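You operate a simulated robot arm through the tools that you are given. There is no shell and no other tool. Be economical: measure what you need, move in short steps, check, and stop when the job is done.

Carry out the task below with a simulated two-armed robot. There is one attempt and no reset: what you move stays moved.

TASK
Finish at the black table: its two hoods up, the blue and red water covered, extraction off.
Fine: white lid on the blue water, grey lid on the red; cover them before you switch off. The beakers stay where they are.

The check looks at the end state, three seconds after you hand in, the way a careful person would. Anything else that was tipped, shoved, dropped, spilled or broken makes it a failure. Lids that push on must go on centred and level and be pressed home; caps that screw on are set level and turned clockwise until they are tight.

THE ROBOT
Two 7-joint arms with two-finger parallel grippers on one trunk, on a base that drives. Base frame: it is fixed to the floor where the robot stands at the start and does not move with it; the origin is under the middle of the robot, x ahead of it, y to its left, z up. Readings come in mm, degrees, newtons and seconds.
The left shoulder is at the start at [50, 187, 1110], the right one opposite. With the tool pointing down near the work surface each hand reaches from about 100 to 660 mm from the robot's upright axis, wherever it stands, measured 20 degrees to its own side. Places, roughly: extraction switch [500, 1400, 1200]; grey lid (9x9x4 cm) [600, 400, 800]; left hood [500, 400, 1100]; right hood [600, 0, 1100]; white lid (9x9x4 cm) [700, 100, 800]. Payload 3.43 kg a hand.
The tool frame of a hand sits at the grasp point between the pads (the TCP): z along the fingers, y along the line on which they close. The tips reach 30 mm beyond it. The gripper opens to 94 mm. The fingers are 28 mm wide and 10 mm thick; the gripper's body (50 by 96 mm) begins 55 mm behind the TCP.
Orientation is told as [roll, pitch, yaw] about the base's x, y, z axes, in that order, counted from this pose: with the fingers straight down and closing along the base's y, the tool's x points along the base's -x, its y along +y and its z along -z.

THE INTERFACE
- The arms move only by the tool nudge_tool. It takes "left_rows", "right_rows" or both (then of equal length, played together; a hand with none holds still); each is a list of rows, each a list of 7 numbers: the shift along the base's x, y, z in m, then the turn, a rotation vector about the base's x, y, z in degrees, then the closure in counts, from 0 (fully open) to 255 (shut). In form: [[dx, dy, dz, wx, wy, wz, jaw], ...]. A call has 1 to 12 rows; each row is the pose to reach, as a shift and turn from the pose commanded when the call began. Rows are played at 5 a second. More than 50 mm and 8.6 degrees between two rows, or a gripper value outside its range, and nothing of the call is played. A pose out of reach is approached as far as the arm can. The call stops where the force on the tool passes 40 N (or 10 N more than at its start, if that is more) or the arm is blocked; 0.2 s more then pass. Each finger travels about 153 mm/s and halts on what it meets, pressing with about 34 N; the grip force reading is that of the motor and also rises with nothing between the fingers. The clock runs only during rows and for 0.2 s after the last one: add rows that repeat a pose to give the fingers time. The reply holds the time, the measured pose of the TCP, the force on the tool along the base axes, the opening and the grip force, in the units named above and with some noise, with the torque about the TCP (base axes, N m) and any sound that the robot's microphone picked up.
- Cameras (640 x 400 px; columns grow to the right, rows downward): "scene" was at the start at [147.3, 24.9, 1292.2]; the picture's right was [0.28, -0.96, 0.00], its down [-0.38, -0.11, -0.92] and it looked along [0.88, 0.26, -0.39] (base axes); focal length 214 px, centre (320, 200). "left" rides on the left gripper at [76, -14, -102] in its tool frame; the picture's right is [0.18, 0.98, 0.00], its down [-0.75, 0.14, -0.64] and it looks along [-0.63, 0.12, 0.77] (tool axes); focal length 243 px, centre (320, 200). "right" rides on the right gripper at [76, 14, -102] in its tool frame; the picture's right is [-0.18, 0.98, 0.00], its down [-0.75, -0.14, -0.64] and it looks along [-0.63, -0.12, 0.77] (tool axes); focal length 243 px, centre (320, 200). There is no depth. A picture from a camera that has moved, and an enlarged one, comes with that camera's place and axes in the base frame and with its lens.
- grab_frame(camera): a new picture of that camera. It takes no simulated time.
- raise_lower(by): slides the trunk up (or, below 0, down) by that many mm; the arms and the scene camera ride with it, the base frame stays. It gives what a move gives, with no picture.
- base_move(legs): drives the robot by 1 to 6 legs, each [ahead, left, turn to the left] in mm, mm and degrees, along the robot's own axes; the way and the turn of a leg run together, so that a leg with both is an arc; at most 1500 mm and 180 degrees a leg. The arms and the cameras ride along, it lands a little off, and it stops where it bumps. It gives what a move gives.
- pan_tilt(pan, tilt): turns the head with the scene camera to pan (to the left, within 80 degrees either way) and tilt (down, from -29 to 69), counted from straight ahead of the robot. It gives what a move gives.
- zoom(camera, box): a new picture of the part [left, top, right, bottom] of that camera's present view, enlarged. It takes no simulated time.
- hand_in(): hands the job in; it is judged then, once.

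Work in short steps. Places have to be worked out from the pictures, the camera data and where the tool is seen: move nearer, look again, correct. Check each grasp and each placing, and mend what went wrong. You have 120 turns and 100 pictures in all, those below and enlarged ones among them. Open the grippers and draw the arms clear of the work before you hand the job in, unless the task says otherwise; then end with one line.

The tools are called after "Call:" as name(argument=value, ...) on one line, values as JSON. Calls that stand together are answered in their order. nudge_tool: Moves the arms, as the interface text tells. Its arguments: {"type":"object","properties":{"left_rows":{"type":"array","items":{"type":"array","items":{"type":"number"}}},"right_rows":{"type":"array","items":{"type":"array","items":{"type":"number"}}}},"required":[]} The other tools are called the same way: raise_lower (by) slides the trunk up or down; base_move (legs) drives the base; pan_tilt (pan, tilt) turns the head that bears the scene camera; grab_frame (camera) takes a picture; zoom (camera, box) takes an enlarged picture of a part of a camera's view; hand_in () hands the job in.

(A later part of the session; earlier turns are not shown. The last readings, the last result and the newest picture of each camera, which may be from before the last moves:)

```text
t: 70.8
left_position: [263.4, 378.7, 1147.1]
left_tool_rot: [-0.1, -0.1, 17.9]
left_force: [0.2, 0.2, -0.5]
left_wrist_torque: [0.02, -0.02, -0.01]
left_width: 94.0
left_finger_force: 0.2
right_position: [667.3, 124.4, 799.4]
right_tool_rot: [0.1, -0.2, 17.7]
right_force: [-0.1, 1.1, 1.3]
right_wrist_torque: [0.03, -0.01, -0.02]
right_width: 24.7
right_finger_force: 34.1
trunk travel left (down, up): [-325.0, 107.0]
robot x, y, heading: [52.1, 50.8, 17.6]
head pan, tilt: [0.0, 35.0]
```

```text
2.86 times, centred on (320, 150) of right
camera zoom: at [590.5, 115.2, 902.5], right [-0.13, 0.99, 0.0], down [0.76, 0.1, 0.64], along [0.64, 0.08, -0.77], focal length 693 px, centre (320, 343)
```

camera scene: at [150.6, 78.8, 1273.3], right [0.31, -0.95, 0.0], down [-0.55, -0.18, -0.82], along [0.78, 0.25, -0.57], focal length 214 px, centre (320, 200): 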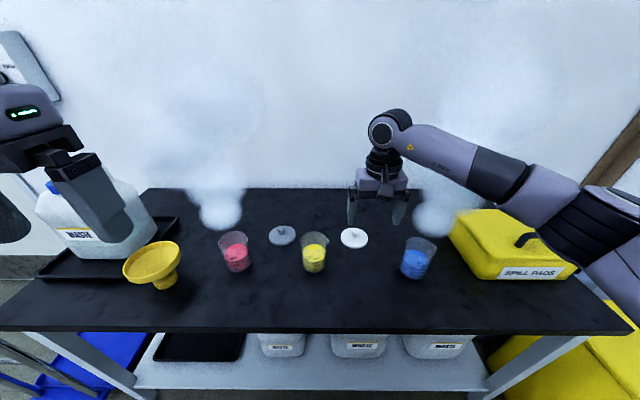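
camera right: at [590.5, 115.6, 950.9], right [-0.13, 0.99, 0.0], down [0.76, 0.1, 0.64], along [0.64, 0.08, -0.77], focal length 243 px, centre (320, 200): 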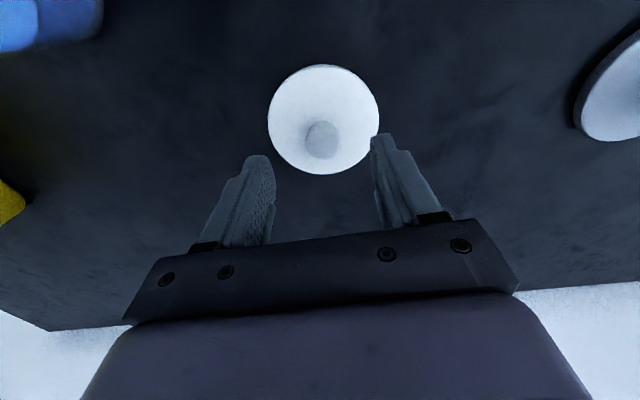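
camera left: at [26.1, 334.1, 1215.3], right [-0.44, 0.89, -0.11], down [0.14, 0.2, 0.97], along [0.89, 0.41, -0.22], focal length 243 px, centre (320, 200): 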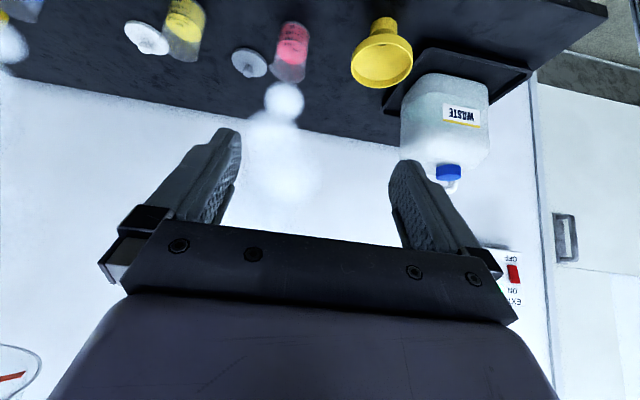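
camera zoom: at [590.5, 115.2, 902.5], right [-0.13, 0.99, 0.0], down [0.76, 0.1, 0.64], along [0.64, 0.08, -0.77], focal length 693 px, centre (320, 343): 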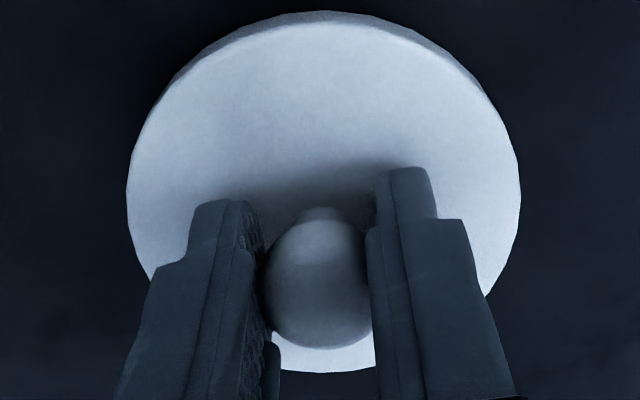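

Knob held (24.7 mm). Lift 150 mm and check the lid hangs level.

Call:
nudge_tool(right_rows=[[0, 0, 0.01, 0, 0, 0, 255], [0, 0, 0.03, 0, 0, 0, 255], [0, 0, 0.05, 0, 0, 0, 255], [0, 0, 0.08, 0, 0, 0, 255], [0, 0, 0.11, 0, 0, 0, 255], [0, 0, 0.14, 0, 0, 0, 255], [-0.02, -0.02, 0.16, 0, 0, 0, 255]])

Call:
grab_frame(camera="right")

Call:
grab_frame(camera="scene")

```text
t: 72.4
left_position: [264.1, 378.7, 1146.2]
left_tool_rot: [-0.1, -0.1, 17.9]
left_force: [-0.2, -0.1, -0.1]
left_wrist_torque: [-0.01, -0.01, 0.01]
left_width: 94.1
left_finger_force: 0.0
right_position: [678.3, 128.7, 946.0]
right_tool_rot: [0.0, -0.1, 17.8]
right_force: [-0.4, 0.5, -0.2]
right_wrist_torque: [-0.01, -0.01, 0.02]
right_width: 24.4
right_finger_force: 33.9
right hand out of reach, approached as far as the arm can: row 3, 4, 5, 6, 7
trunk travel left (down, up): [-325.0, 107.0]
robot x, y, heading: [53.1, 51.4, 17.4]
head pan, tilt: [0.0, 35.0]
```

```text
40 pictures are left
camera right: at [601.5, 119.2, 1048.3], right [-0.13, 0.99, 0.0], down [0.76, 0.1, 0.64], along [0.64, 0.08, -0.77], focal length 243 px, centre (320, 200)
```

right: 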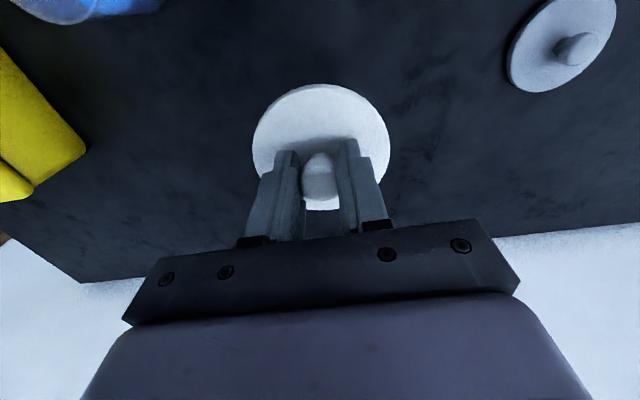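

```text
39 pictures are left
camera scene: at [193.3, 92.0, 1273.3], right [0.31, -0.95, 0.0], down [-0.55, -0.18, -0.82], along [0.78, 0.25, -0.57], focal length 214 px, centre (320, 200)
```

scene: 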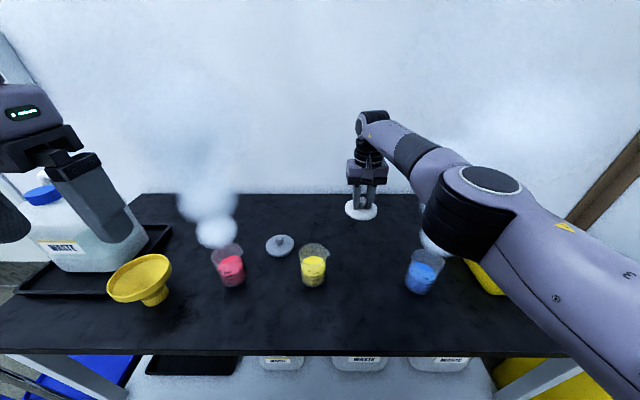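

Lid held level. Zoom on the blue beaker for its place, and back the hand off a little.

Call:
nudge_tool(right_rows=[[-0.03, -0.01, 0.01, 0, 0, 0, 255], [-0.06, -0.02, 0.02, 0, 0, 0, 255], [-0.09, -0.03, 0.02, 0, 0, 0, 255], [-0.12, -0.04, 0.02, 0, 0, 0, 255]])

Call:
zoom(camera="scene", box=[380, 220, 470, 310])

Call:
grab_frame(camera="right")

```text
t: 73.4
left_position: [264.5, 378.7, 1147.1]
left_tool_rot: [-0.1, -0.1, 17.9]
left_force: [0.2, -0.4, -0.1]
left_wrist_torque: [0.0, 0.02, 0.0]
left_width: 93.8
left_finger_force: 0.0
right_position: [673.3, 135.0, 956.2]
right_tool_rot: [-0.1, 0.0, 17.8]
right_force: [-0.2, -0.1, -1.8]
right_wrist_torque: [0.0, 0.0, 0.0]
right_width: 24.6
right_finger_force: 34.4
right hand out of reach, approached as far as the arm can: row 1, 2, 3, 4
trunk travel left (down, up): [-325.0, 107.0]
robot x, y, heading: [53.4, 52.0, 17.8]
head pan, tilt: [0.0, 35.0]
```

```text
4.44 times, centred on (425, 265) of scene
camera zoom: at [193.2, 92.0, 1273.3], right [0.31, -0.95, 0.0], down [-0.55, -0.18, -0.82], along [0.78, 0.25, -0.57], focal length 953 px, centre (-147, -89)
```

zoom: 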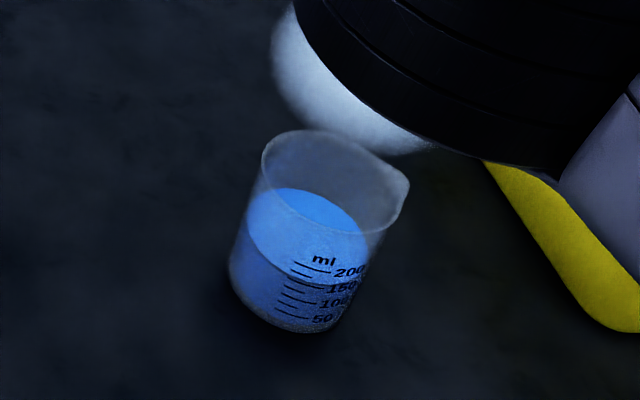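

```text
37 pictures are left
camera right: at [596.4, 126.2, 1059.0], right [-0.13, 0.99, 0.0], down [0.76, 0.1, 0.64], along [0.64, 0.08, -0.77], focal length 243 px, centre (320, 200)
```

right: 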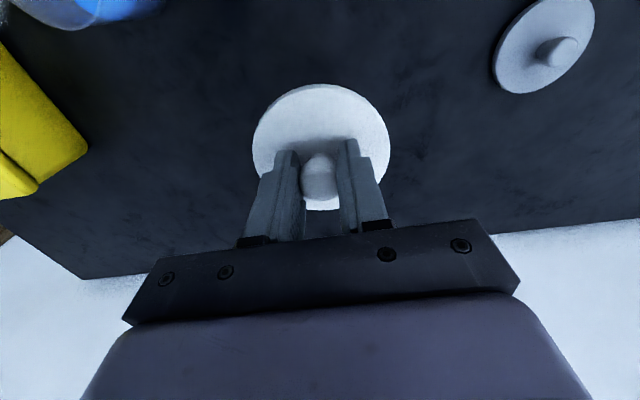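

The arm did not follow (stuck near a joint limit). I try a path toward its own (right) side instead.

Call:
nudge_tool(right_rows=[[0.03, 0.0, -0.01, 0, 0, 0, 255], [0.06, -0.02, -0.02, 0, 0, 0, 255], [0.075, -0.05, -0.02, 0, 0, 0, 255], [0.075, -0.08, -0.02, 0, 0, 0, 255]])

```text
t: 74.4
left_position: [262.9, 379.7, 1145.8]
left_tool_rot: [-0.1, -0.2, 17.9]
left_force: [0.0, -1.0, -0.6]
left_wrist_torque: [-0.02, 0.06, -0.01]
left_width: 93.9
left_finger_force: 0.1
right_position: [714.9, 62.2, 931.0]
right_tool_rot: [0.1, -0.1, 17.8]
right_force: [-0.6, -0.5, -0.4]
right_wrist_torque: [0.01, 0.03, -0.03]
right_width: 24.6
right_finger_force: 34.0
right hand out of reach, approached as far as the arm can: row 1, 2, 3, 4
trunk travel left (down, up): [-325.0, 107.0]
robot x, y, heading: [52.9, 50.1, 17.6]
head pan, tilt: [0.0, 35.0]
```

Now try a step back toward the robot and to the right.

Call:
nudge_tool(right_rows=[[-0.02, -0.02, 0.0, 0, 0, 0, 255], [-0.04, -0.04, 0.0, 0, 0, 0, 255]])

Call:
grab_frame(camera="scene")

```text
t: 75.0
left_position: [264.1, 378.4, 1147.6]
left_tool_rot: [0.0, -0.1, 17.9]
left_force: [0.4, -0.6, 0.0]
left_wrist_torque: [0.04, 0.03, 0.0]
left_width: 94.1
left_finger_force: 0.1
right_position: [674.4, 24.1, 933.2]
right_tool_rot: [0.0, 0.0, 17.8]
right_force: [0.2, 0.3, -0.1]
right_wrist_torque: [0.0, 0.03, -0.04]
right_width: 24.6
right_finger_force: 33.7
trunk travel left (down, up): [-325.0, 107.0]
robot x, y, heading: [53.2, 51.0, 17.5]
head pan, tilt: [0.0, 35.0]
```

```text
36 pictures are left
camera scene: at [193.3, 91.1, 1273.3], right [0.31, -0.95, 0.0], down [-0.55, -0.17, -0.82], along [0.78, 0.25, -0.57], focal length 214 px, centre (320, 200)
```

scene: 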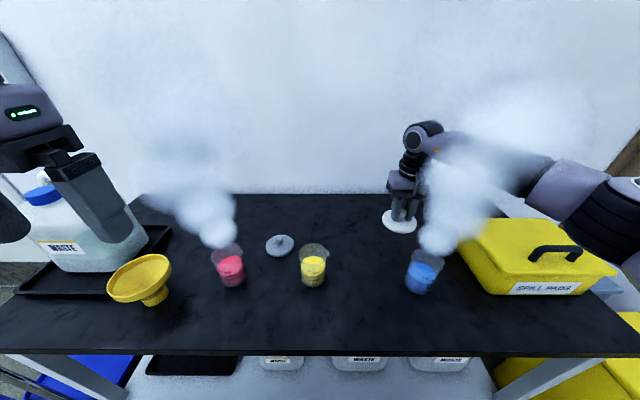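

The arm follows again. Blue beaker: axis ≈[605,-53], rim z≈850, lid bottom now ≈884. Move over it and check with both cameras.

Call:
nudge_tool(right_rows=[[-0.018, -0.02, 0.004, 0, 0, 0, 255], [-0.035, -0.04, 0.007, 0, 0, 0, 255], [-0.052, -0.059, 0.007, 0, 0, 0, 255], [-0.069, -0.077, 0.007, 0, 0, 0, 255], [-0.069, -0.077, 0.007, 0, 0, 0, 255]])

Call:
zoom(camera="scene", box=[370, 190, 480, 300])

Call:
zoom(camera="right", box=[200, 0, 440, 240])

```text
t: 76.2
left_position: [264.8, 378.2, 1146.6]
left_tool_rot: [-0.1, -0.2, 17.9]
left_force: [0.1, -0.6, -0.4]
left_wrist_torque: [0.01, 0.01, 0.01]
left_width: 94.0
left_finger_force: 0.2
right_position: [605.2, -51.6, 939.9]
right_tool_rot: [0.0, -0.1, 17.8]
right_force: [0.3, 0.1, -0.4]
right_wrist_torque: [-0.02, 0.0, 0.0]
right_width: 24.6
right_finger_force: 34.0
trunk travel left (down, up): [-325.0, 107.0]
robot x, y, heading: [53.2, 48.6, 17.9]
head pan, tilt: [0.0, 35.0]
```

```text
3.64 times, centred on (425, 245) of scene
camera zoom: at [193.2, 92.1, 1273.3], right [0.31, -0.95, 0.0], down [-0.55, -0.18, -0.82], along [0.78, 0.25, -0.57], focal length 780 px, centre (-62, 36)
```

zoom: 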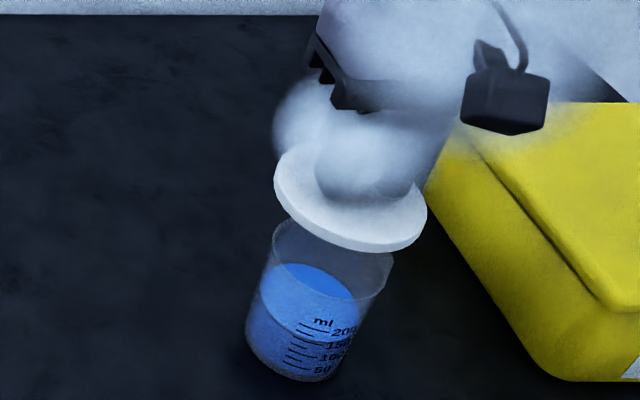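

```text
1.67 times, centred on (320, 120) of right
camera zoom: at [528.5, -61.0, 1041.6], right [-0.12, 0.99, 0.0], down [0.76, 0.1, 0.64], along [0.64, 0.08, -0.77], focal length 404 px, centre (320, 333)
```

zoom: 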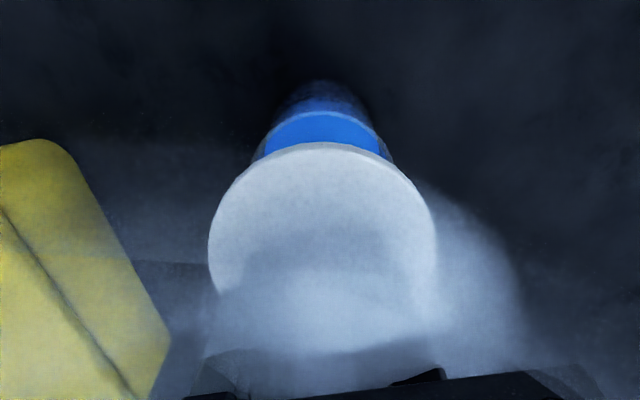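

Laterally aligned in the wrist view. Lower to just above the rim and compare the outlines.

Call:
nudge_tool(right_rows=[[0, 0, -0.008, 0, 0, 0, 255], [0, 0, -0.016, 0, 0, 0, 255], [0, 0, -0.024, 0, 0, 0, 255], [0, 0, -0.028, 0, 0, 0, 255]])

Call:
zoom(camera="scene", box=[380, 210, 470, 300])

Call:
zoom(camera="right", box=[220, 30, 420, 230])

```text
t: 77.2
left_position: [263.8, 379.7, 1146.0]
left_tool_rot: [-0.2, -0.2, 17.9]
left_force: [-0.2, 0.2, -0.5]
left_wrist_torque: [0.03, -0.01, -0.01]
left_width: 93.8
left_finger_force: 0.0
right_position: [603.0, -49.6, 909.9]
right_tool_rot: [0.0, -0.1, 17.8]
right_force: [0.3, -0.1, 0.0]
right_wrist_torque: [-0.01, -0.02, -0.01]
right_width: 24.7
right_finger_force: 33.7
trunk travel left (down, up): [-325.0, 107.0]
robot x, y, heading: [54.2, 50.8, 17.8]
head pan, tilt: [0.0, 35.0]
```

```text
4.44 times, centred on (425, 255) of scene
camera zoom: at [193.2, 92.0, 1273.3], right [0.31, -0.95, 0.0], down [-0.55, -0.18, -0.82], along [0.78, 0.25, -0.57], focal length 953 px, centre (-147, -44)
```

zoom: 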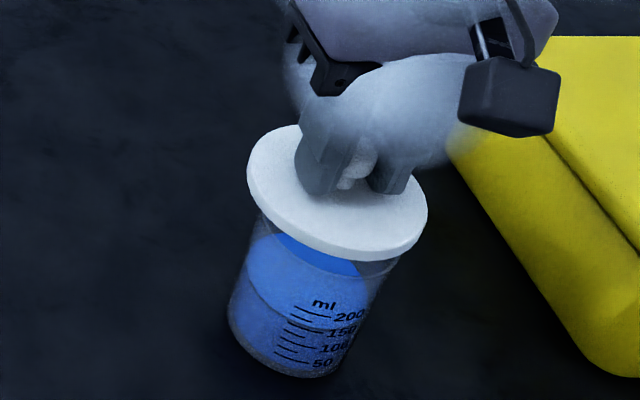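

```text
2.00 times, centred on (320, 130) of right
camera zoom: at [525.8, -59.1, 1012.5], right [-0.13, 0.99, 0.0], down [0.76, 0.1, 0.64], along [0.64, 0.08, -0.77], focal length 485 px, centre (320, 340)
```

zoom: 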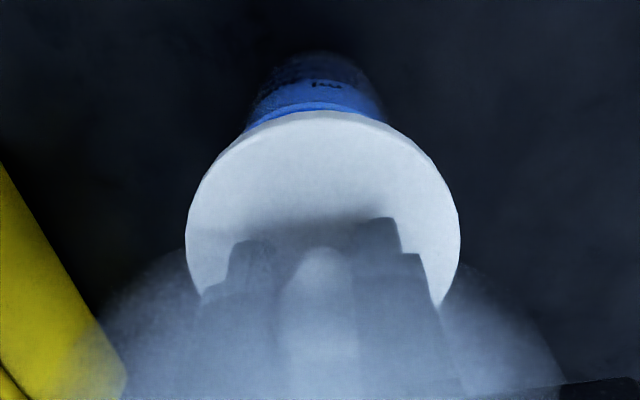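

Lid and beaker axes agree within ~2 mm. Shift −1/−2 mm and descend gently, watching the force.

Call:
nudge_tool(right_rows=[[-0.001, -0.002, -0.002, 0, 0, 0, 255], [-0.001, -0.002, -0.004, 0, 0, 0, 255], [-0.001, -0.002, -0.006, 0, 0, 0, 255], [-0.001, -0.002, -0.008, 0, 0, 0, 255]])

```text
t: 78.2
left_position: [263.4, 378.7, 1146.6]
left_tool_rot: [0.0, 0.0, 17.9]
left_force: [0.2, -0.9, 0.4]
left_wrist_torque: [0.01, 0.01, 0.0]
left_width: 94.2
left_finger_force: 0.1
right_position: [602.7, -50.6, 902.4]
right_tool_rot: [-0.1, -0.1, 17.8]
right_force: [0.1, -0.2, -0.7]
right_wrist_torque: [-0.01, -0.04, 0.01]
right_width: 24.8
right_finger_force: 33.8
trunk travel left (down, up): [-325.0, 107.0]
robot x, y, heading: [59.8, 50.6, 17.6]
head pan, tilt: [0.0, 35.0]
```

No contact yet at 902; continue in 1.5 mm steps.

Call:
nudge_tool(right_rows=[[0, -0.001, -0.0015, 0, 0, 0, 255], [0, -0.001, -0.003, 0, 0, 0, 255], [0, -0.001, -0.0045, 0, 0, 0, 255], [0, -0.001, -0.006, 0, 0, 0, 255]])

Call:
zoom(camera="scene", box=[380, 210, 470, 300])

```text
t: 79.2
left_position: [263.0, 378.2, 1146.7]
left_tool_rot: [-0.1, -0.2, 17.9]
left_force: [-0.1, 0.5, 0.1]
left_wrist_torque: [-0.05, -0.01, -0.02]
left_width: 94.1
left_finger_force: 0.2
right_position: [603.0, -52.2, 896.2]
right_tool_rot: [0.0, -0.1, 17.8]
right_force: [-0.3, -0.5, -0.4]
right_wrist_torque: [-0.02, 0.0, 0.0]
right_width: 24.7
right_finger_force: 34.4
trunk travel left (down, up): [-325.0, 107.0]
robot x, y, heading: [55.9, 46.7, 17.9]
head pan, tilt: [0.0, 35.0]
```

```text
4.44 times, centred on (425, 255) of scene
camera zoom: at [193.1, 92.0, 1273.3], right [0.31, -0.95, 0.0], down [-0.55, -0.18, -0.82], along [0.78, 0.25, -0.57], focal length 953 px, centre (-147, -44)
```

zoom: 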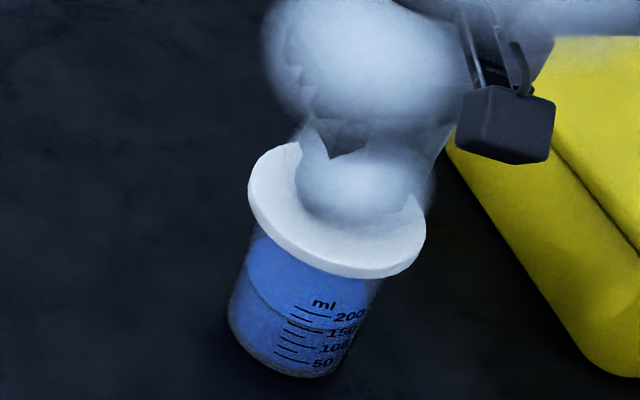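

Continue down with +1.5 mm y correction.

Call:
nudge_tool(right_rows=[[0, 0.0015, -0.0015, 0, 0, 0, 255], [0, 0.0015, -0.003, 0, 0, 0, 255], [0, 0.0015, -0.0045, 0, 0, 0, 255], [0, 0.0015, -0.006, 0, 0, 0, 255], [0, 0.0015, -0.007, 0, 0, 0, 255]])

Call:
zoom(camera="right", box=[220, 30, 420, 230])

```text
t: 80.4
left_position: [261.9, 379.3, 1146.5]
left_tool_rot: [-0.2, -0.3, 17.9]
left_force: [0.0, -0.2, -0.2]
left_wrist_torque: [0.02, 0.01, -0.02]
left_width: 93.9
left_finger_force: 0.1
right_position: [603.3, -50.8, 893.1]
right_tool_rot: [0.1, -0.5, 17.8]
right_force: [1.8, -3.1, 28.4]
right_wrist_torque: [-0.4, 0.73, 0.05]
right_width: 24.4
right_finger_force: 33.8
trunk travel left (down, up): [-325.0, 107.0]
robot x, y, heading: [57.4, 50.7, 17.6]
head pan, tilt: [0.0, 35.0]
```

```text
2.00 times, centred on (320, 130) of right
camera zoom: at [525.8, -61.0, 995.1], right [-0.12, 0.99, 0.0], down [0.76, 0.09, 0.65], along [0.64, 0.08, -0.76], focal length 485 px, centre (320, 340)
```

zoom: 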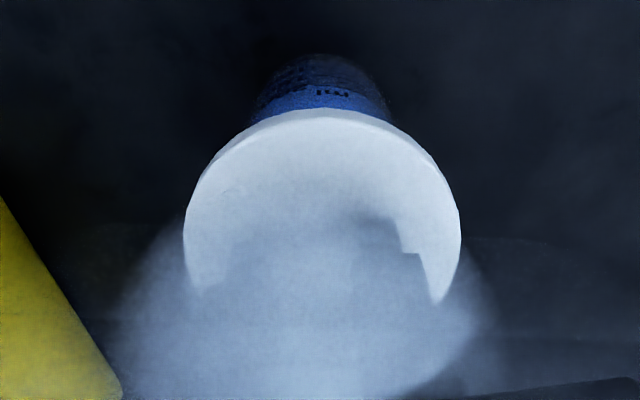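

Contact at z 893 with 28 N, but the torque puts it on the near/right side (r≈[-26,-14] mm): the lid is slightly too near. Lift, shift [+2.5,+1.5] mm, retry.

Call:
nudge_tool(right_rows=[[0, 0, 0.004, 0, 0, 0, 255], [0, 0, 0.008, 0, 0, 0, 255], [0.0025, 0.0015, 0.008, 0, 0, 0, 255], [0.0025, 0.0015, 0.006, 0, 0, 0, 255], [0.0025, 0.0015, 0.004, 0, 0, 0, 255], [0.0025, 0.0015, 0.002, 0, 0, 0, 255], [0.0025, 0.0015, 0.0, 0, 0, 0, 255], [0.0025, 0.0015, -0.001, 0, 0, 0, 255]])

```text
t: 82.2
left_position: [260.4, 380.3, 1147.0]
left_tool_rot: [-0.2, -0.2, 17.9]
left_force: [-0.6, 0.0, 0.5]
left_wrist_torque: [0.0, 0.0, 0.04]
left_width: 94.0
left_finger_force: 0.0
right_position: [605.7, -49.4, 894.2]
right_tool_rot: [-0.1, -0.5, 17.9]
right_force: [-4.4, 1.4, 25.0]
right_wrist_torque: [-0.15, 0.86, -0.02]
right_width: 24.3
right_finger_force: 33.8
trunk travel left (down, up): [-325.0, 107.0]
robot x, y, heading: [54.1, 51.3, 17.8]
head pan, tilt: [0.0, 35.0]
```

That got slightly worse (contact higher). Try the opposite: about 2.5 mm nearer than the first try.

Call:
nudge_tool(right_rows=[[0, 0, 0.005, 0, 0, 0, 255], [0, 0, 0.01, 0, 0, 0, 255], [-0.005, -0.002, 0.01, 0, 0, 0, 255], [-0.005, -0.002, 0.008, 0, 0, 0, 255], [-0.005, -0.002, 0.006, 0, 0, 0, 255], [-0.005, -0.002, 0.004, 0, 0, 0, 255], [-0.005, -0.002, 0.002, 0, 0, 0, 255]])

```text
t: 83.8
left_position: [264.3, 379.8, 1147.0]
left_tool_rot: [-0.1, 0.0, 17.9]
left_force: [1.1, 0.3, -0.8]
left_wrist_torque: [0.02, -0.01, -0.03]
left_width: 94.2
left_finger_force: 0.1
right_position: [601.5, -51.8, 890.3]
right_tool_rot: [0.0, -0.1, 17.9]
right_force: [-0.2, -0.3, -0.5]
right_wrist_torque: [-0.03, 0.03, -0.01]
right_width: 24.1
right_finger_force: 34.0
trunk travel left (down, up): [-325.0, 107.0]
robot x, y, heading: [54.2, 47.6, 17.9]
head pan, tilt: [0.0, 35.0]
```

Now it passes freely to 890: the lid is entering. Continue down gently.

Call:
nudge_tool(right_rows=[[0, 0, -0.0015, 0, 0, 0, 255], [0, 0, -0.003, 0, 0, 0, 255], [0, 0, -0.0045, 0, 0, 0, 255], [0, 0, -0.006, 0, 0, 0, 255]])

```text
t: 84.8
left_position: [261.5, 379.9, 1146.7]
left_tool_rot: [-0.1, -0.1, 17.9]
left_force: [0.8, 0.6, -0.2]
left_wrist_torque: [-0.01, 0.01, 0.02]
left_width: 94.1
left_finger_force: 0.1
right_position: [600.6, -51.4, 887.2]
right_tool_rot: [0.0, -0.4, 17.8]
right_force: [-0.5, -1.0, 13.3]
right_wrist_torque: [0.1, -0.45, -0.03]
right_width: 24.0
right_finger_force: 34.1
trunk travel left (down, up): [-325.0, 107.0]
robot x, y, heading: [52.9, 46.5, 18.0]
head pan, tilt: [0.0, 35.0]
```

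Contact now on the far side (r≈[+34,+8]): the centre is slightly farther. Lift 2 mm, shift +1 mm x, press down.

Call:
nudge_tool(right_rows=[[0, 0, 0.004, 0, 0, 0, 255], [0.001, 0.0003, 0.004, 0, 0, 0, 255], [0.001, 0.0003, 0.002, 0, 0, 0, 255], [0.001, 0.0003, 0.0, 0, 0, 0, 255], [0.001, 0.0003, -0.002, 0, 0, 0, 255], [0.001, 0.0003, -0.003, 0, 0, 0, 255]])

Call:
zoom(camera="scene", box=[380, 210, 470, 300])

```text
t: 86.2
left_position: [260.3, 379.7, 1147.1]
left_tool_rot: [-0.2, -0.3, 17.8]
left_force: [-0.2, 0.2, 0.1]
left_wrist_torque: [-0.02, 0.01, 0.0]
left_width: 94.1
left_finger_force: 0.0
right_position: [602.8, -49.6, 887.9]
right_tool_rot: [-0.1, -0.8, 17.6]
right_force: [-2.1, -5.7, 36.1]
right_wrist_torque: [-0.12, -0.89, -0.1]
right_width: 24.3
right_finger_force: 34.3
trunk travel left (down, up): [-325.0, 107.0]
robot x, y, heading: [52.5, 49.4, 17.9]
head pan, tilt: [0.0, 35.0]
```

```text
4.44 times, centred on (425, 255) of scene
camera zoom: at [189.6, 92.1, 1274.2], right [0.31, -0.95, 0.0], down [-0.54, -0.18, -0.82], along [0.78, 0.25, -0.57], focal length 953 px, centre (-147, -44)
```

zoom: 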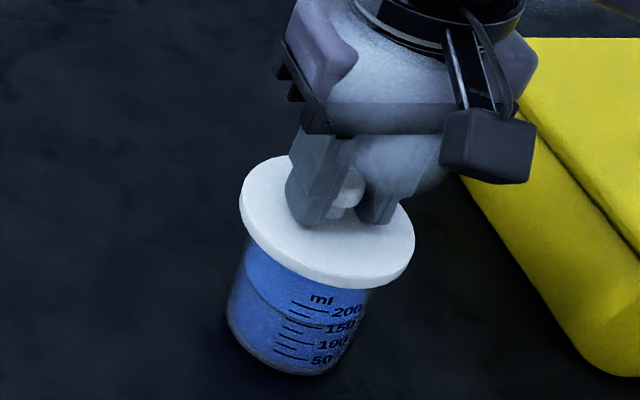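

The lid sits with no visible gap at z≈888. I relax the push, open the jaws, rise and look at it.

Call:
nudge_tool(right_rows=[[-0.001, 0, 0.002, 0, 0, 0, 255], [-0.001, 0, 0.003, 0, 0, 0, 200], [-0.001, 0, 0.003, 0, 0, 0, 120], [-0.001, 0, 0.003, 0, 0, 0, 90], [-0.001, 0, 0.02, 0, 0, 0, 90], [-0.001, 0, 0.045, 0, 0, 0, 90], [-0.001, 0, 0.07, 0, 0, 0, 90]])

Call:
zoom(camera="scene", box=[380, 210, 470, 300])

Call:
grab_frame(camera="right")

```text
t: 87.8
left_position: [263.7, 379.8, 1145.1]
left_tool_rot: [-0.1, -0.1, 17.9]
left_force: [0.0, -0.4, -0.1]
left_wrist_torque: [-0.02, 0.03, -0.03]
left_width: 93.9
left_finger_force: 0.0
right_position: [600.2, -52.1, 952.5]
right_tool_rot: [-0.2, 0.1, 17.9]
right_force: [0.4, 0.6, 0.3]
right_wrist_torque: [0.02, 0.03, -0.02]
right_width: 60.7
right_finger_force: 0.0
trunk travel left (down, up): [-325.0, 107.0]
robot x, y, heading: [54.8, 48.4, 17.9]
head pan, tilt: [0.0, 35.0]
```

```text
4.44 times, centred on (425, 255) of scene
camera zoom: at [192.9, 92.1, 1273.3], right [0.31, -0.95, 0.0], down [-0.55, -0.18, -0.82], along [0.78, 0.25, -0.57], focal length 953 px, centre (-147, -44)
```

zoom: 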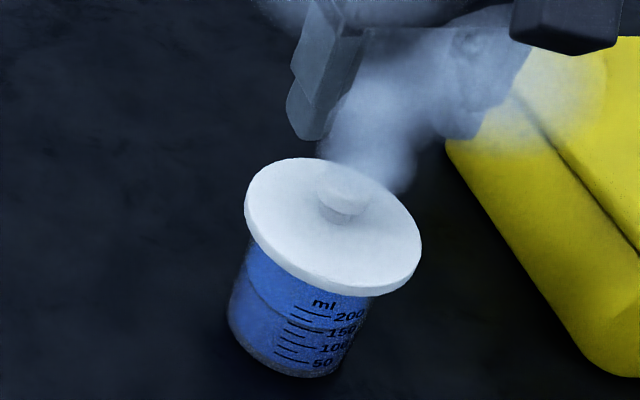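

```text
27 pictures are left
camera right: at [524.0, -61.3, 1055.3], right [-0.13, 0.99, 0.0], down [0.76, 0.1, 0.64], along [0.64, 0.08, -0.77], focal length 243 px, centre (320, 200)
```

right: 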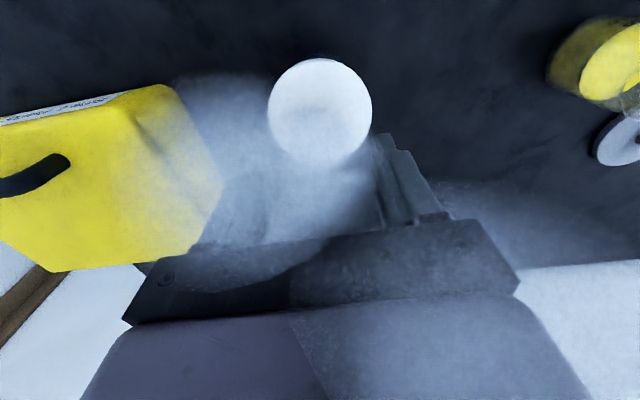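

The lid sits centred. Now press it home centrally: jaws shut, pushing on the knob from above.

Call:
nudge_tool(right_rows=[[0.0015, 0.001, 0, 0, 0, 0, 180], [0.0015, 0.001, -0.01, 0, 0, 0, 255], [0.0015, 0.001, -0.025, 0, 0, 0, 255], [0.0015, 0.001, -0.036, 0, 0, 0, 255], [0.0015, 0.001, -0.04, 0, 0, 0, 255], [0.0015, 0.001, -0.043, 0, 0, 0, 255], [0.0015, 0.001, -0.046, 0, 0, 0, 255], [0.0015, 0.001, -0.049, 0, 0, 0, 255], [0.0015, 0.001, -0.052, 0, 0, 0, 255]])

```text
t: 89.6
left_position: [263.4, 379.5, 1145.7]
left_tool_rot: [-0.3, -0.2, 17.9]
left_force: [-1.0, 0.7, 0.4]
left_wrist_torque: [0.0, -0.02, -0.03]
left_width: 93.8
left_finger_force: 0.2
right_position: [602.5, -50.5, 912.8]
right_tool_rot: [0.0, -1.1, 17.8]
right_force: [-4.9, -2.1, 15.4]
right_wrist_torque: [-0.12, 0.33, -0.02]
right_width: 0.0
right_finger_force: 33.0
trunk travel left (down, up): [-325.0, 107.0]
robot x, y, heading: [53.2, 46.3, 17.7]
head pan, tilt: [0.0, 35.0]
stopped in row 8 (right hand): the force on the tool passed its limit at 43 N (the readings are from after the stop); the commanded pose is now the measured one
```

Pressed with 43 N peak at z≈913. Once more, to see whether it still gives.

Call:
nudge_tool(right_rows=[[0, 0, -0.002, 0, 0, 0, 255], [0, 0, -0.004, 0, 0, 0, 255], [0, 0, -0.006, 0, 0, 0, 255], [0, 0, -0.008, 0, 0, 0, 255]])

Call:
zoom(camera="scene", box=[380, 210, 470, 300])

```text
t: 90.2
left_position: [262.9, 379.0, 1146.5]
left_tool_rot: [-0.2, -0.3, 17.7]
left_force: [-0.2, 0.2, -0.2]
left_wrist_torque: [-0.01, 0.02, 0.02]
left_width: 94.0
left_finger_force: 0.1
right_position: [605.2, -49.7, 911.4]
right_tool_rot: [0.3, -1.5, 17.5]
right_force: [-5.3, -0.6, 17.8]
right_wrist_torque: [-0.13, 0.36, -0.04]
right_width: 0.0
right_finger_force: 32.9
trunk travel left (down, up): [-325.0, 107.0]
robot x, y, heading: [54.8, 49.1, 17.9]
head pan, tilt: [0.0, 35.0]
stopped in row 3 (right hand): the force on the tool passed its limit at 42 N (the readings are from after the stop); the commanded pose is now the measured one
```

```text
4.44 times, centred on (425, 255) of scene
camera zoom: at [191.6, 91.7, 1273.3], right [0.3, -0.95, 0.0], down [-0.55, -0.17, -0.82], along [0.78, 0.25, -0.57], focal length 953 px, centre (-147, -44)
```

zoom: 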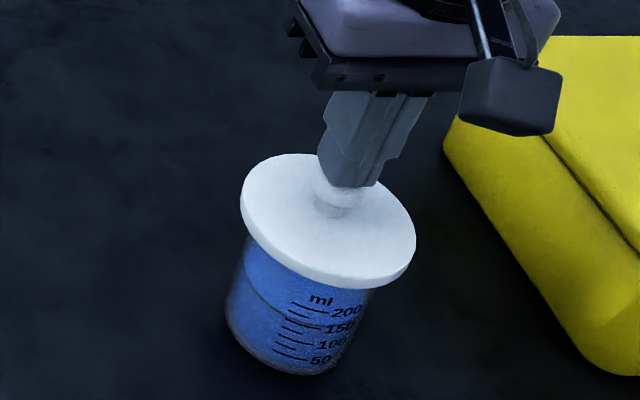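

Vapour from the blue beaker has stopped and the lid does not give further. Lift the right hand away to the right side.

Call:
nudge_tool(right_rows=[[-0.003, 0, 0.01, 0, 0, 0, 255], [-0.003, 0, 0.04, 0, 0, 0, 200], [-0.02, 0, 0.08, 0, 0, 0, 100], [-0.06, -0.02, 0.1, 0, 0, 0, 0], [-0.1, -0.04, 0.1, 0, 0, 0, 0], [-0.14, -0.06, 0.1, 0, 0, 0, 0], [-0.18, -0.08, 0.1, 0, 0, 0, 0]])

Call:
grab_frame(camera="scene")

Call:
zoom(camera="scene", box=[395, 225, 455, 300])

```text
t: 91.8
left_position: [263.8, 378.9, 1146.0]
left_tool_rot: [-0.1, -0.1, 17.9]
left_force: [0.1, -0.8, 0.3]
left_wrist_torque: [0.02, 0.03, -0.04]
left_width: 93.8
left_finger_force: 0.1
right_position: [423.2, -129.8, 1009.4]
right_tool_rot: [0.1, -1.3, 17.5]
right_force: [1.0, -0.2, -0.5]
right_wrist_torque: [0.0, 0.0, -0.01]
right_width: 93.8
right_finger_force: 0.1
trunk travel left (down, up): [-325.0, 107.0]
robot x, y, heading: [53.2, 48.4, 17.8]
head pan, tilt: [0.0, 35.0]
```

```text
25 pictures are left
camera scene: at [192.7, 91.4, 1273.4], right [0.3, -0.95, 0.0], down [-0.55, -0.17, -0.82], along [0.78, 0.25, -0.57], focal length 214 px, centre (320, 200)
```

scene: 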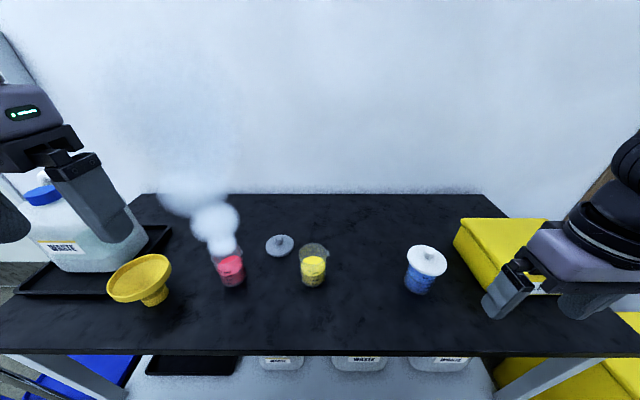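

```text
5.33 times, centred on (425, 262) of scene
camera zoom: at [192.7, 91.4, 1273.4], right [0.3, -0.95, 0.0], down [-0.55, -0.17, -0.82], along [0.78, 0.25, -0.57], focal length 1144 px, centre (-240, -133)
```

zoom: 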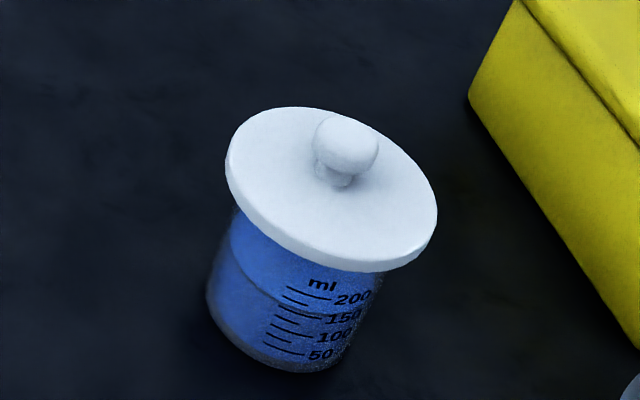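

White lid is on, level and centred. Now the grey lid, at ≈[625,364,757], with the left hand: approach high above it.

Call:
nudge_tool(left_rows=[[0.042, -0.002, -0.015, 0, 0, 0, 0], [0.084, -0.004, -0.03, 0, 0, 0, 0], [0.126, -0.006, -0.05, 0, 0, 0, 40], [0.168, -0.008, -0.07, 0, 0, 0, 90], [0.21, -0.01, -0.095, 0, 0, 0, 90], [0.252, -0.012, -0.12, 0, 0, 0, 90], [0.294, -0.014, -0.145, 0, 0, 0, 90], [0.334, -0.016, -0.17, 0, 0, 0, 90], [0.35, -0.016, -0.21, 0, 0, 0, 90], [0.35, -0.016, -0.25, 0, 0, 0, 90], [0.35, -0.016, -0.27, 0, 0, 0, 90]])

Call:
grab_frame(camera="left")

```text
t: 94.2
left_position: [467.3, 418.7, 931.5]
left_tool_rot: [-0.2, -0.1, 17.9]
left_force: [0.2, -0.2, 0.2]
left_wrist_torque: [0.04, 0.02, 0.01]
left_width: 60.8
left_finger_force: 0.1
left hand out of reach, approached as far as the arm can: row 5, 6, 7, 8, 9, 10, 11
right_position: [424.1, -128.7, 1009.0]
right_tool_rot: [0.2, -1.3, 17.6]
right_force: [0.6, -0.3, 0.2]
right_wrist_torque: [0.02, -0.02, -0.02]
right_width: 94.0
right_finger_force: 0.0
trunk travel left (down, up): [-325.0, 107.0]
robot x, y, heading: [54.6, 51.4, 17.5]
head pan, tilt: [0.0, 35.0]
```

```text
23 pictures are left
camera left: at [399.0, 381.7, 1033.3], right [-0.48, 0.88, 0.0], down [0.67, 0.37, 0.64], along [0.57, 0.3, -0.77], focal length 243 px, centre (320, 200)
```

left: 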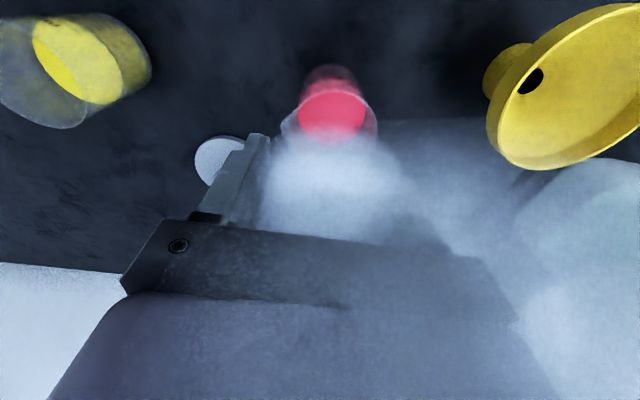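

The IK got stuck; from here I go straight ahead first, then inward.

Call:
nudge_tool(left_rows=[[0.03, 0.0, 0, 0, 0, 0, 90], [0.06, 0.0, 0, 0, 0, 0, 90], [0.09, 0.0, 0, 0, 0, 0, 90], [0.12, -0.02, -0.01, 0, 0, 0, 90], [0.145, -0.04, -0.02, 0, 0, 0, 90]])

```text
t: 95.4
left_position: [475.9, 431.2, 945.7]
left_tool_rot: [-0.2, -0.1, 17.8]
left_force: [-0.3, -0.3, 0.2]
left_wrist_torque: [0.01, 0.0, -0.02]
left_width: 60.7
left_finger_force: 0.0
left hand out of reach, approached as far as the arm can: row 1, 2, 3, 4, 5
right_position: [423.3, -129.1, 1010.1]
right_tool_rot: [0.2, -1.3, 17.6]
right_force: [0.3, -0.9, -0.3]
right_wrist_torque: [0.0, -0.01, -0.01]
right_width: 93.9
right_finger_force: 0.0
trunk travel left (down, up): [-325.0, 107.0]
robot x, y, heading: [50.5, 46.9, 17.9]
head pan, tilt: [0.0, 35.0]
```

Try freeing the arm toward its own side.

Call:
nudge_tool(left_rows=[[-0.01, 0.03, 0, 0, 0, 0, 90], [0.0, 0.06, 0, 0, 0, 0, 90]])

Call:
grab_frame(camera="scene")

```text
t: 96.0
left_position: [475.2, 486.2, 948.5]
left_tool_rot: [-0.1, 0.0, 17.8]
left_force: [-0.5, 0.2, 0.1]
left_wrist_torque: [0.0, 0.03, 0.02]
left_width: 60.8
left_finger_force: 0.1
right_position: [423.7, -129.0, 1009.4]
right_tool_rot: [0.2, -1.3, 17.6]
right_force: [0.0, 0.0, 0.7]
right_wrist_torque: [0.01, 0.01, -0.01]
right_width: 93.7
right_finger_force: 0.1
trunk travel left (down, up): [-325.0, 107.0]
robot x, y, heading: [54.7, 51.0, 17.7]
head pan, tilt: [0.0, 35.0]
```

```text
22 pictures are left
camera scene: at [193.3, 91.8, 1273.3], right [0.3, -0.95, 0.0], down [-0.55, -0.17, -0.82], along [0.78, 0.25, -0.57], focal length 214 px, centre (320, 200)
```

scene: 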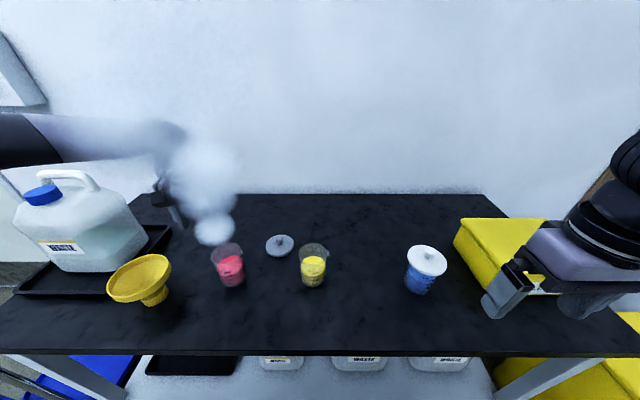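

The arm gets no inward reach from this posture. I bring it back to the mirrored posture that worked for the right arm, and drive 35 mm ahead.

Call:
nudge_tool(left_rows=[[-0.032, -0.025, 0.02, 0, 0, 0, 90], [-0.064, -0.05, 0.04, 0, 0, 0, 90], [-0.096, -0.075, 0.06, 0, 0, 0, 90], [-0.128, -0.1, 0.08, 0, 0, 0, 90], [-0.158, -0.127, 0.1, 0, 0, 0, 90]])

Call:
base_move(legs=[[35, 0, 0]])

Call:
nudge_tool(left_rows=[[0.03, -0.012, -0.02, 0, 0, 0, 90], [0.06, -0.024, -0.04, 0, 0, 0, 90], [0.09, -0.036, -0.06, 0, 0, 0, 90], [0.12, -0.048, -0.075, 0, 0, 0, 90]])

```text
t: 97.2
left_position: [314.4, 355.9, 1049.1]
left_tool_rot: [-0.1, -0.1, 17.9]
left_force: [0.1, -0.5, 0.3]
left_wrist_torque: [-0.02, -0.01, -0.01]
left_width: 60.9
left_finger_force: 0.0
right_position: [422.9, -129.2, 1010.0]
right_tool_rot: [0.3, -1.3, 17.6]
right_force: [-0.6, 0.0, -0.1]
right_wrist_torque: [0.02, -0.01, 0.01]
right_width: 93.8
right_finger_force: 0.1
trunk travel left (down, up): [-325.0, 107.0]
robot x, y, heading: [50.1, 47.9, 17.7]
head pan, tilt: [0.0, 35.0]
```

```text
t: 98.1
left_position: [351.2, 367.9, 1049.4]
left_tool_rot: [-0.1, 0.0, 17.7]
left_force: [0.7, 0.8, -0.1]
left_wrist_torque: [0.04, 0.02, 0.01]
left_width: 60.5
left_finger_force: 0.1
right_position: [458.2, -119.2, 1009.4]
right_tool_rot: [0.2, -1.2, 17.4]
right_force: [-0.5, 0.6, 0.1]
right_wrist_torque: [-0.03, 0.0, -0.01]
right_width: 94.0
right_finger_force: 0.1
trunk travel left (down, up): [-325.0, 107.0]
robot x, y, heading: [88.9, 56.5, 17.8]
head pan, tilt: [0.0, 35.0]
```

```text
t: 99.1
left_position: [455.2, 334.4, 977.3]
left_tool_rot: [-0.3, -0.3, 17.8]
left_force: [-0.3, 0.0, 0.6]
left_wrist_torque: [-0.01, -0.03, -0.01]
left_width: 60.7
left_finger_force: 0.1
left hand out of reach, approached as far as the arm can: row 4
right_position: [457.1, -117.7, 1009.1]
right_tool_rot: [0.2, -1.4, 17.6]
right_force: [-0.9, -1.0, -0.1]
right_wrist_torque: [0.0, -0.06, -0.05]
right_width: 93.7
right_finger_force: 0.0
trunk travel left (down, up): [-325.0, 107.0]
robot x, y, heading: [86.1, 56.5, 18.0]
head pan, tilt: [0.0, 35.0]
```

Looks like a wrist joint limit; turn the left tool clockwise 32° (the knob is round) and try again.

Call:
nudge_tool(left_rows=[[0, 0, 0, 0, 0, -8, 90], [0, 0, 0, 0, 0, -16, 90], [0, 0, 0, 0, 0, -24, 90], [0, 0, 0, 0, 0, -32, 90], [0.03, 0, -0.01, 0, 0, -32, 90], [0.06, 0, -0.02, 0, 0, -32, 90], [0.09, 0.01, -0.03, 0, 0, -32, 90], [0.12, 0.015, -0.04, 0, 0, -32, 90]])

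```text
t: 100.9
left_position: [492.5, 393.6, 955.9]
left_tool_rot: [-0.2, -0.3, -14.3]
left_force: [0.1, 0.2, 0.6]
left_wrist_torque: [-0.01, -0.02, 0.02]
left_width: 60.7
left_finger_force: 0.1
left hand out of reach, approached as far as the arm can: row 5, 6, 7, 8
right_position: [458.2, -117.9, 1009.7]
right_tool_rot: [0.2, -1.1, 17.6]
right_force: [0.1, -0.4, -0.3]
right_wrist_torque: [-0.05, 0.01, 0.0]
right_width: 94.1
right_finger_force: 0.1
trunk travel left (down, up): [-325.0, 107.0]
robot x, y, heading: [89.8, 59.3, 17.7]
head pan, tilt: [0.0, 35.0]
```

Perhaps the hand is too high relative to the shoulder. Raise the trunk 100 mm and take the hand down and in by the same.

Call:
raise_lower(by=100)

Call:
nudge_tool(left_rows=[[0.0, 0, -0.03, 0, 0, 0, 90], [0.0, 0, -0.06, 0, 0, 0, 90], [0.0, 0, -0.09, 0, 0, 0, 90], [0.0, 0, -0.12, 0, 0, 0, 90], [0.03, 0, -0.12, 0, 0, 0, 90], [0.06, -0.01, -0.12, 0, 0, 0, 90], [0.09, -0.02, -0.12, 0, 0, 0, 90]])

```text
t: 102.2
left_position: [492.8, 393.7, 1056.5]
left_tool_rot: [-0.3, -0.2, -14.2]
left_force: [0.2, -0.2, 0.2]
left_wrist_torque: [0.0, 0.0, -0.02]
left_width: 61.0
left_finger_force: 0.1
right_position: [458.3, -118.7, 1109.2]
right_tool_rot: [0.2, -1.4, 17.5]
right_force: [0.0, -0.4, -0.2]
right_wrist_torque: [0.0, 0.0, -0.02]
right_width: 94.2
right_finger_force: 0.1
trunk travel left (down, up): [-425.0, 7.0]
robot x, y, heading: [86.7, 60.1, 17.6]
head pan, tilt: [0.0, 35.0]
```

```text
t: 103.8
left_position: [474.6, 420.9, 979.2]
left_tool_rot: [-0.2, -0.3, -14.1]
left_force: [-0.2, 0.2, 0.6]
left_wrist_torque: [0.02, 0.0, 0.0]
left_width: 60.9
left_finger_force: 0.0
left hand out of reach, approached as far as the arm can: row 1, 2, 3, 4, 5, 6, 7
right_position: [457.3, -117.3, 1109.9]
right_tool_rot: [0.2, -1.2, 17.6]
right_force: [0.6, -0.1, -0.1]
right_wrist_torque: [-0.01, 0.03, 0.01]
right_width: 94.1
right_finger_force: 0.1
trunk travel left (down, up): [-425.0, 7.0]
robot x, y, heading: [88.0, 60.2, 17.3]
head pan, tilt: [0.0, 35.0]
```

The left arm's posture is jammed for this job; the right arm works well, so I will use it for the grey lid too, driving left. Tuck the left arm first.

Call:
nudge_tool(left_rows=[[-0.01, 0.01, 0.03, 0, 0, 0, 90], [-0.04, 0.01, 0.06, 0, 0, 5, 90], [-0.07, 0.005, 0.09, 0, 0, 10, 90], [-0.1, 0.0, 0.12, 0, 0, 15, 90], [-0.135, 0.0, 0.145, 0, 0, 20, 60], [-0.17, 0, 0.17, 0, 0, 26, 30], [-0.207, 0, 0.18, 0, 0, 32, 0]])

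Call:
raise_lower(by=-100)

```text
t: 105.4
left_position: [270.6, 417.7, 1163.7]
left_tool_rot: [-0.1, -0.4, 17.9]
left_force: [0.1, 0.0, 0.0]
left_wrist_torque: [0.03, 0.01, 0.0]
left_width: 93.9
left_finger_force: 0.1
right_position: [457.4, -119.1, 1108.9]
right_tool_rot: [0.2, -1.3, 17.5]
right_force: [0.5, 0.9, 0.3]
right_wrist_torque: [-0.01, 0.0, -0.02]
right_width: 94.2
right_finger_force: 0.1
trunk travel left (down, up): [-425.0, 7.0]
robot x, y, heading: [92.0, 62.0, 17.7]
head pan, tilt: [0.0, 35.0]
```

```text
t: 106.7
left_position: [270.9, 417.9, 1062.3]
left_tool_rot: [-0.1, -0.3, 17.7]
left_force: [-1.0, 0.4, -1.0]
left_wrist_torque: [0.02, -0.01, 0.0]
left_width: 94.2
left_finger_force: 0.1
right_position: [457.8, -117.4, 1008.8]
right_tool_rot: [0.2, -1.3, 17.5]
right_force: [0.2, -0.4, 0.1]
right_wrist_torque: [-0.01, -0.05, 0.01]
right_width: 94.0
right_finger_force: 0.1
trunk travel left (down, up): [-325.0, 107.0]
robot x, y, heading: [91.7, 58.2, 17.8]
head pan, tilt: [0.0, 35.0]
```

Drive 245 mm left (slightly back to keep clear of the table), keeping the heading.

Call:
base_move(legs=[[-5, 245, 0]])

Call:
grab_frame(camera="scene")

```text
t: 109.5
left_position: [190.2, 647.3, 1064.4]
left_tool_rot: [-0.2, -0.2, 18.2]
left_force: [-0.2, 0.0, 0.4]
left_wrist_torque: [-0.01, 0.0, 0.02]
left_width: 94.1
left_finger_force: 0.1
right_position: [380.8, 111.6, 1009.6]
right_tool_rot: [0.1, -1.3, 18.1]
right_force: [0.0, 0.6, 0.1]
right_wrist_torque: [0.02, 0.0, -0.02]
right_width: 93.8
right_finger_force: 0.1
trunk travel left (down, up): [-325.0, 107.0]
robot x, y, heading: [10.8, 287.8, 17.9]
head pan, tilt: [0.0, 35.0]
```

```text
21 pictures are left
camera scene: at [148.4, 330.8, 1273.3], right [0.31, -0.95, 0.0], down [-0.55, -0.18, -0.82], along [0.78, 0.26, -0.57], focal length 214 px, centre (320, 200)
```

scene: 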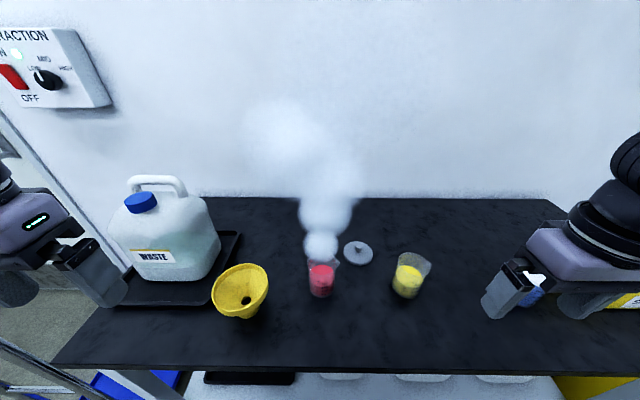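

Grey lid at ≈[620,363], same relative place as the white one was. Bring the right hand over, jaws at 60 mm, correcting its 1.3° pitch.

Call:
nudge_tool(right_rows=[[0.029, 0.036, -0.007, -0.1, 0.3, 0, 0], [0.058, 0.073, -0.014, -0.2, 0.6, 0, 30], [0.087, 0.11, -0.022, -0.3, 0.9, 0, 60], [0.116, 0.147, -0.029, -0.4, 1.24, 0, 90], [0.145, 0.184, -0.036, -0.4, 1.24, 0, 90], [0.173, 0.221, -0.043, -0.4, 1.24, 0, 90]])

Call:
nudge_tool(right_rows=[[0.025, 0.012, -0.025, 0, 0, 0, 90], [0.05, 0.024, -0.05, 0, 0, 0, 90], [0.065, 0.03, -0.08, 0, 0, 0, 90], [0.065, 0.03, -0.11, 0, 0, 0, 90], [0.065, 0.03, -0.12, 0, 0, 0, 90]])

Call:
grab_frame(camera="right")

```text
t: 110.9
left_position: [190.3, 648.5, 1062.9]
left_tool_rot: [-0.2, -0.2, 18.1]
left_force: [-0.4, 0.5, 0.3]
left_wrist_torque: [0.01, -0.02, 0.04]
left_width: 93.9
left_finger_force: 0.0
right_position: [557.0, 333.8, 968.3]
right_tool_rot: [0.1, 0.0, 18.1]
right_force: [0.0, 0.5, -0.7]
right_wrist_torque: [0.01, -0.01, -0.03]
right_width: 60.9
right_finger_force: 0.1
trunk travel left (down, up): [-325.0, 107.0]
robot x, y, heading: [8.6, 288.0, 18.3]
head pan, tilt: [0.0, 35.0]
```

```text
t: 112.1
left_position: [191.0, 647.6, 1061.6]
left_tool_rot: [-0.1, -0.2, 18.2]
left_force: [0.4, -0.1, 1.4]
left_wrist_torque: [-0.01, 0.0, -0.02]
left_width: 93.9
left_finger_force: 0.0
right_position: [619.4, 362.6, 847.5]
right_tool_rot: [0.2, 0.0, 18.0]
right_force: [-0.4, -0.5, -0.3]
right_wrist_torque: [-0.02, -0.01, 0.0]
right_width: 61.0
right_finger_force: 0.1
trunk travel left (down, up): [-325.0, 107.0]
robot x, y, heading: [8.7, 284.5, 18.1]
head pan, tilt: [0.0, 35.0]
```

```text
20 pictures are left
camera right: at [542.3, 352.6, 949.4], right [-0.13, 0.99, 0.0], down [0.76, 0.1, 0.64], along [0.64, 0.09, -0.77], focal length 243 px, centre (320, 200)
```

right: 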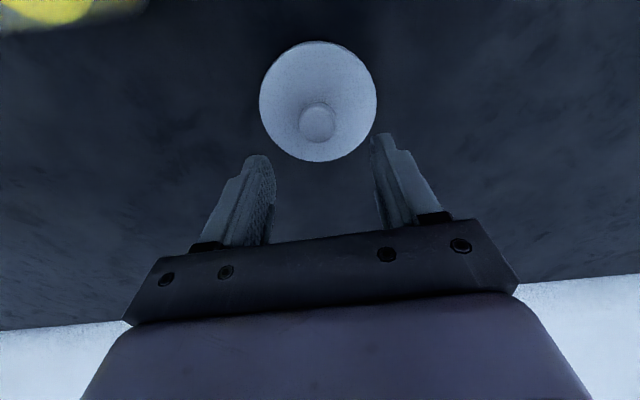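

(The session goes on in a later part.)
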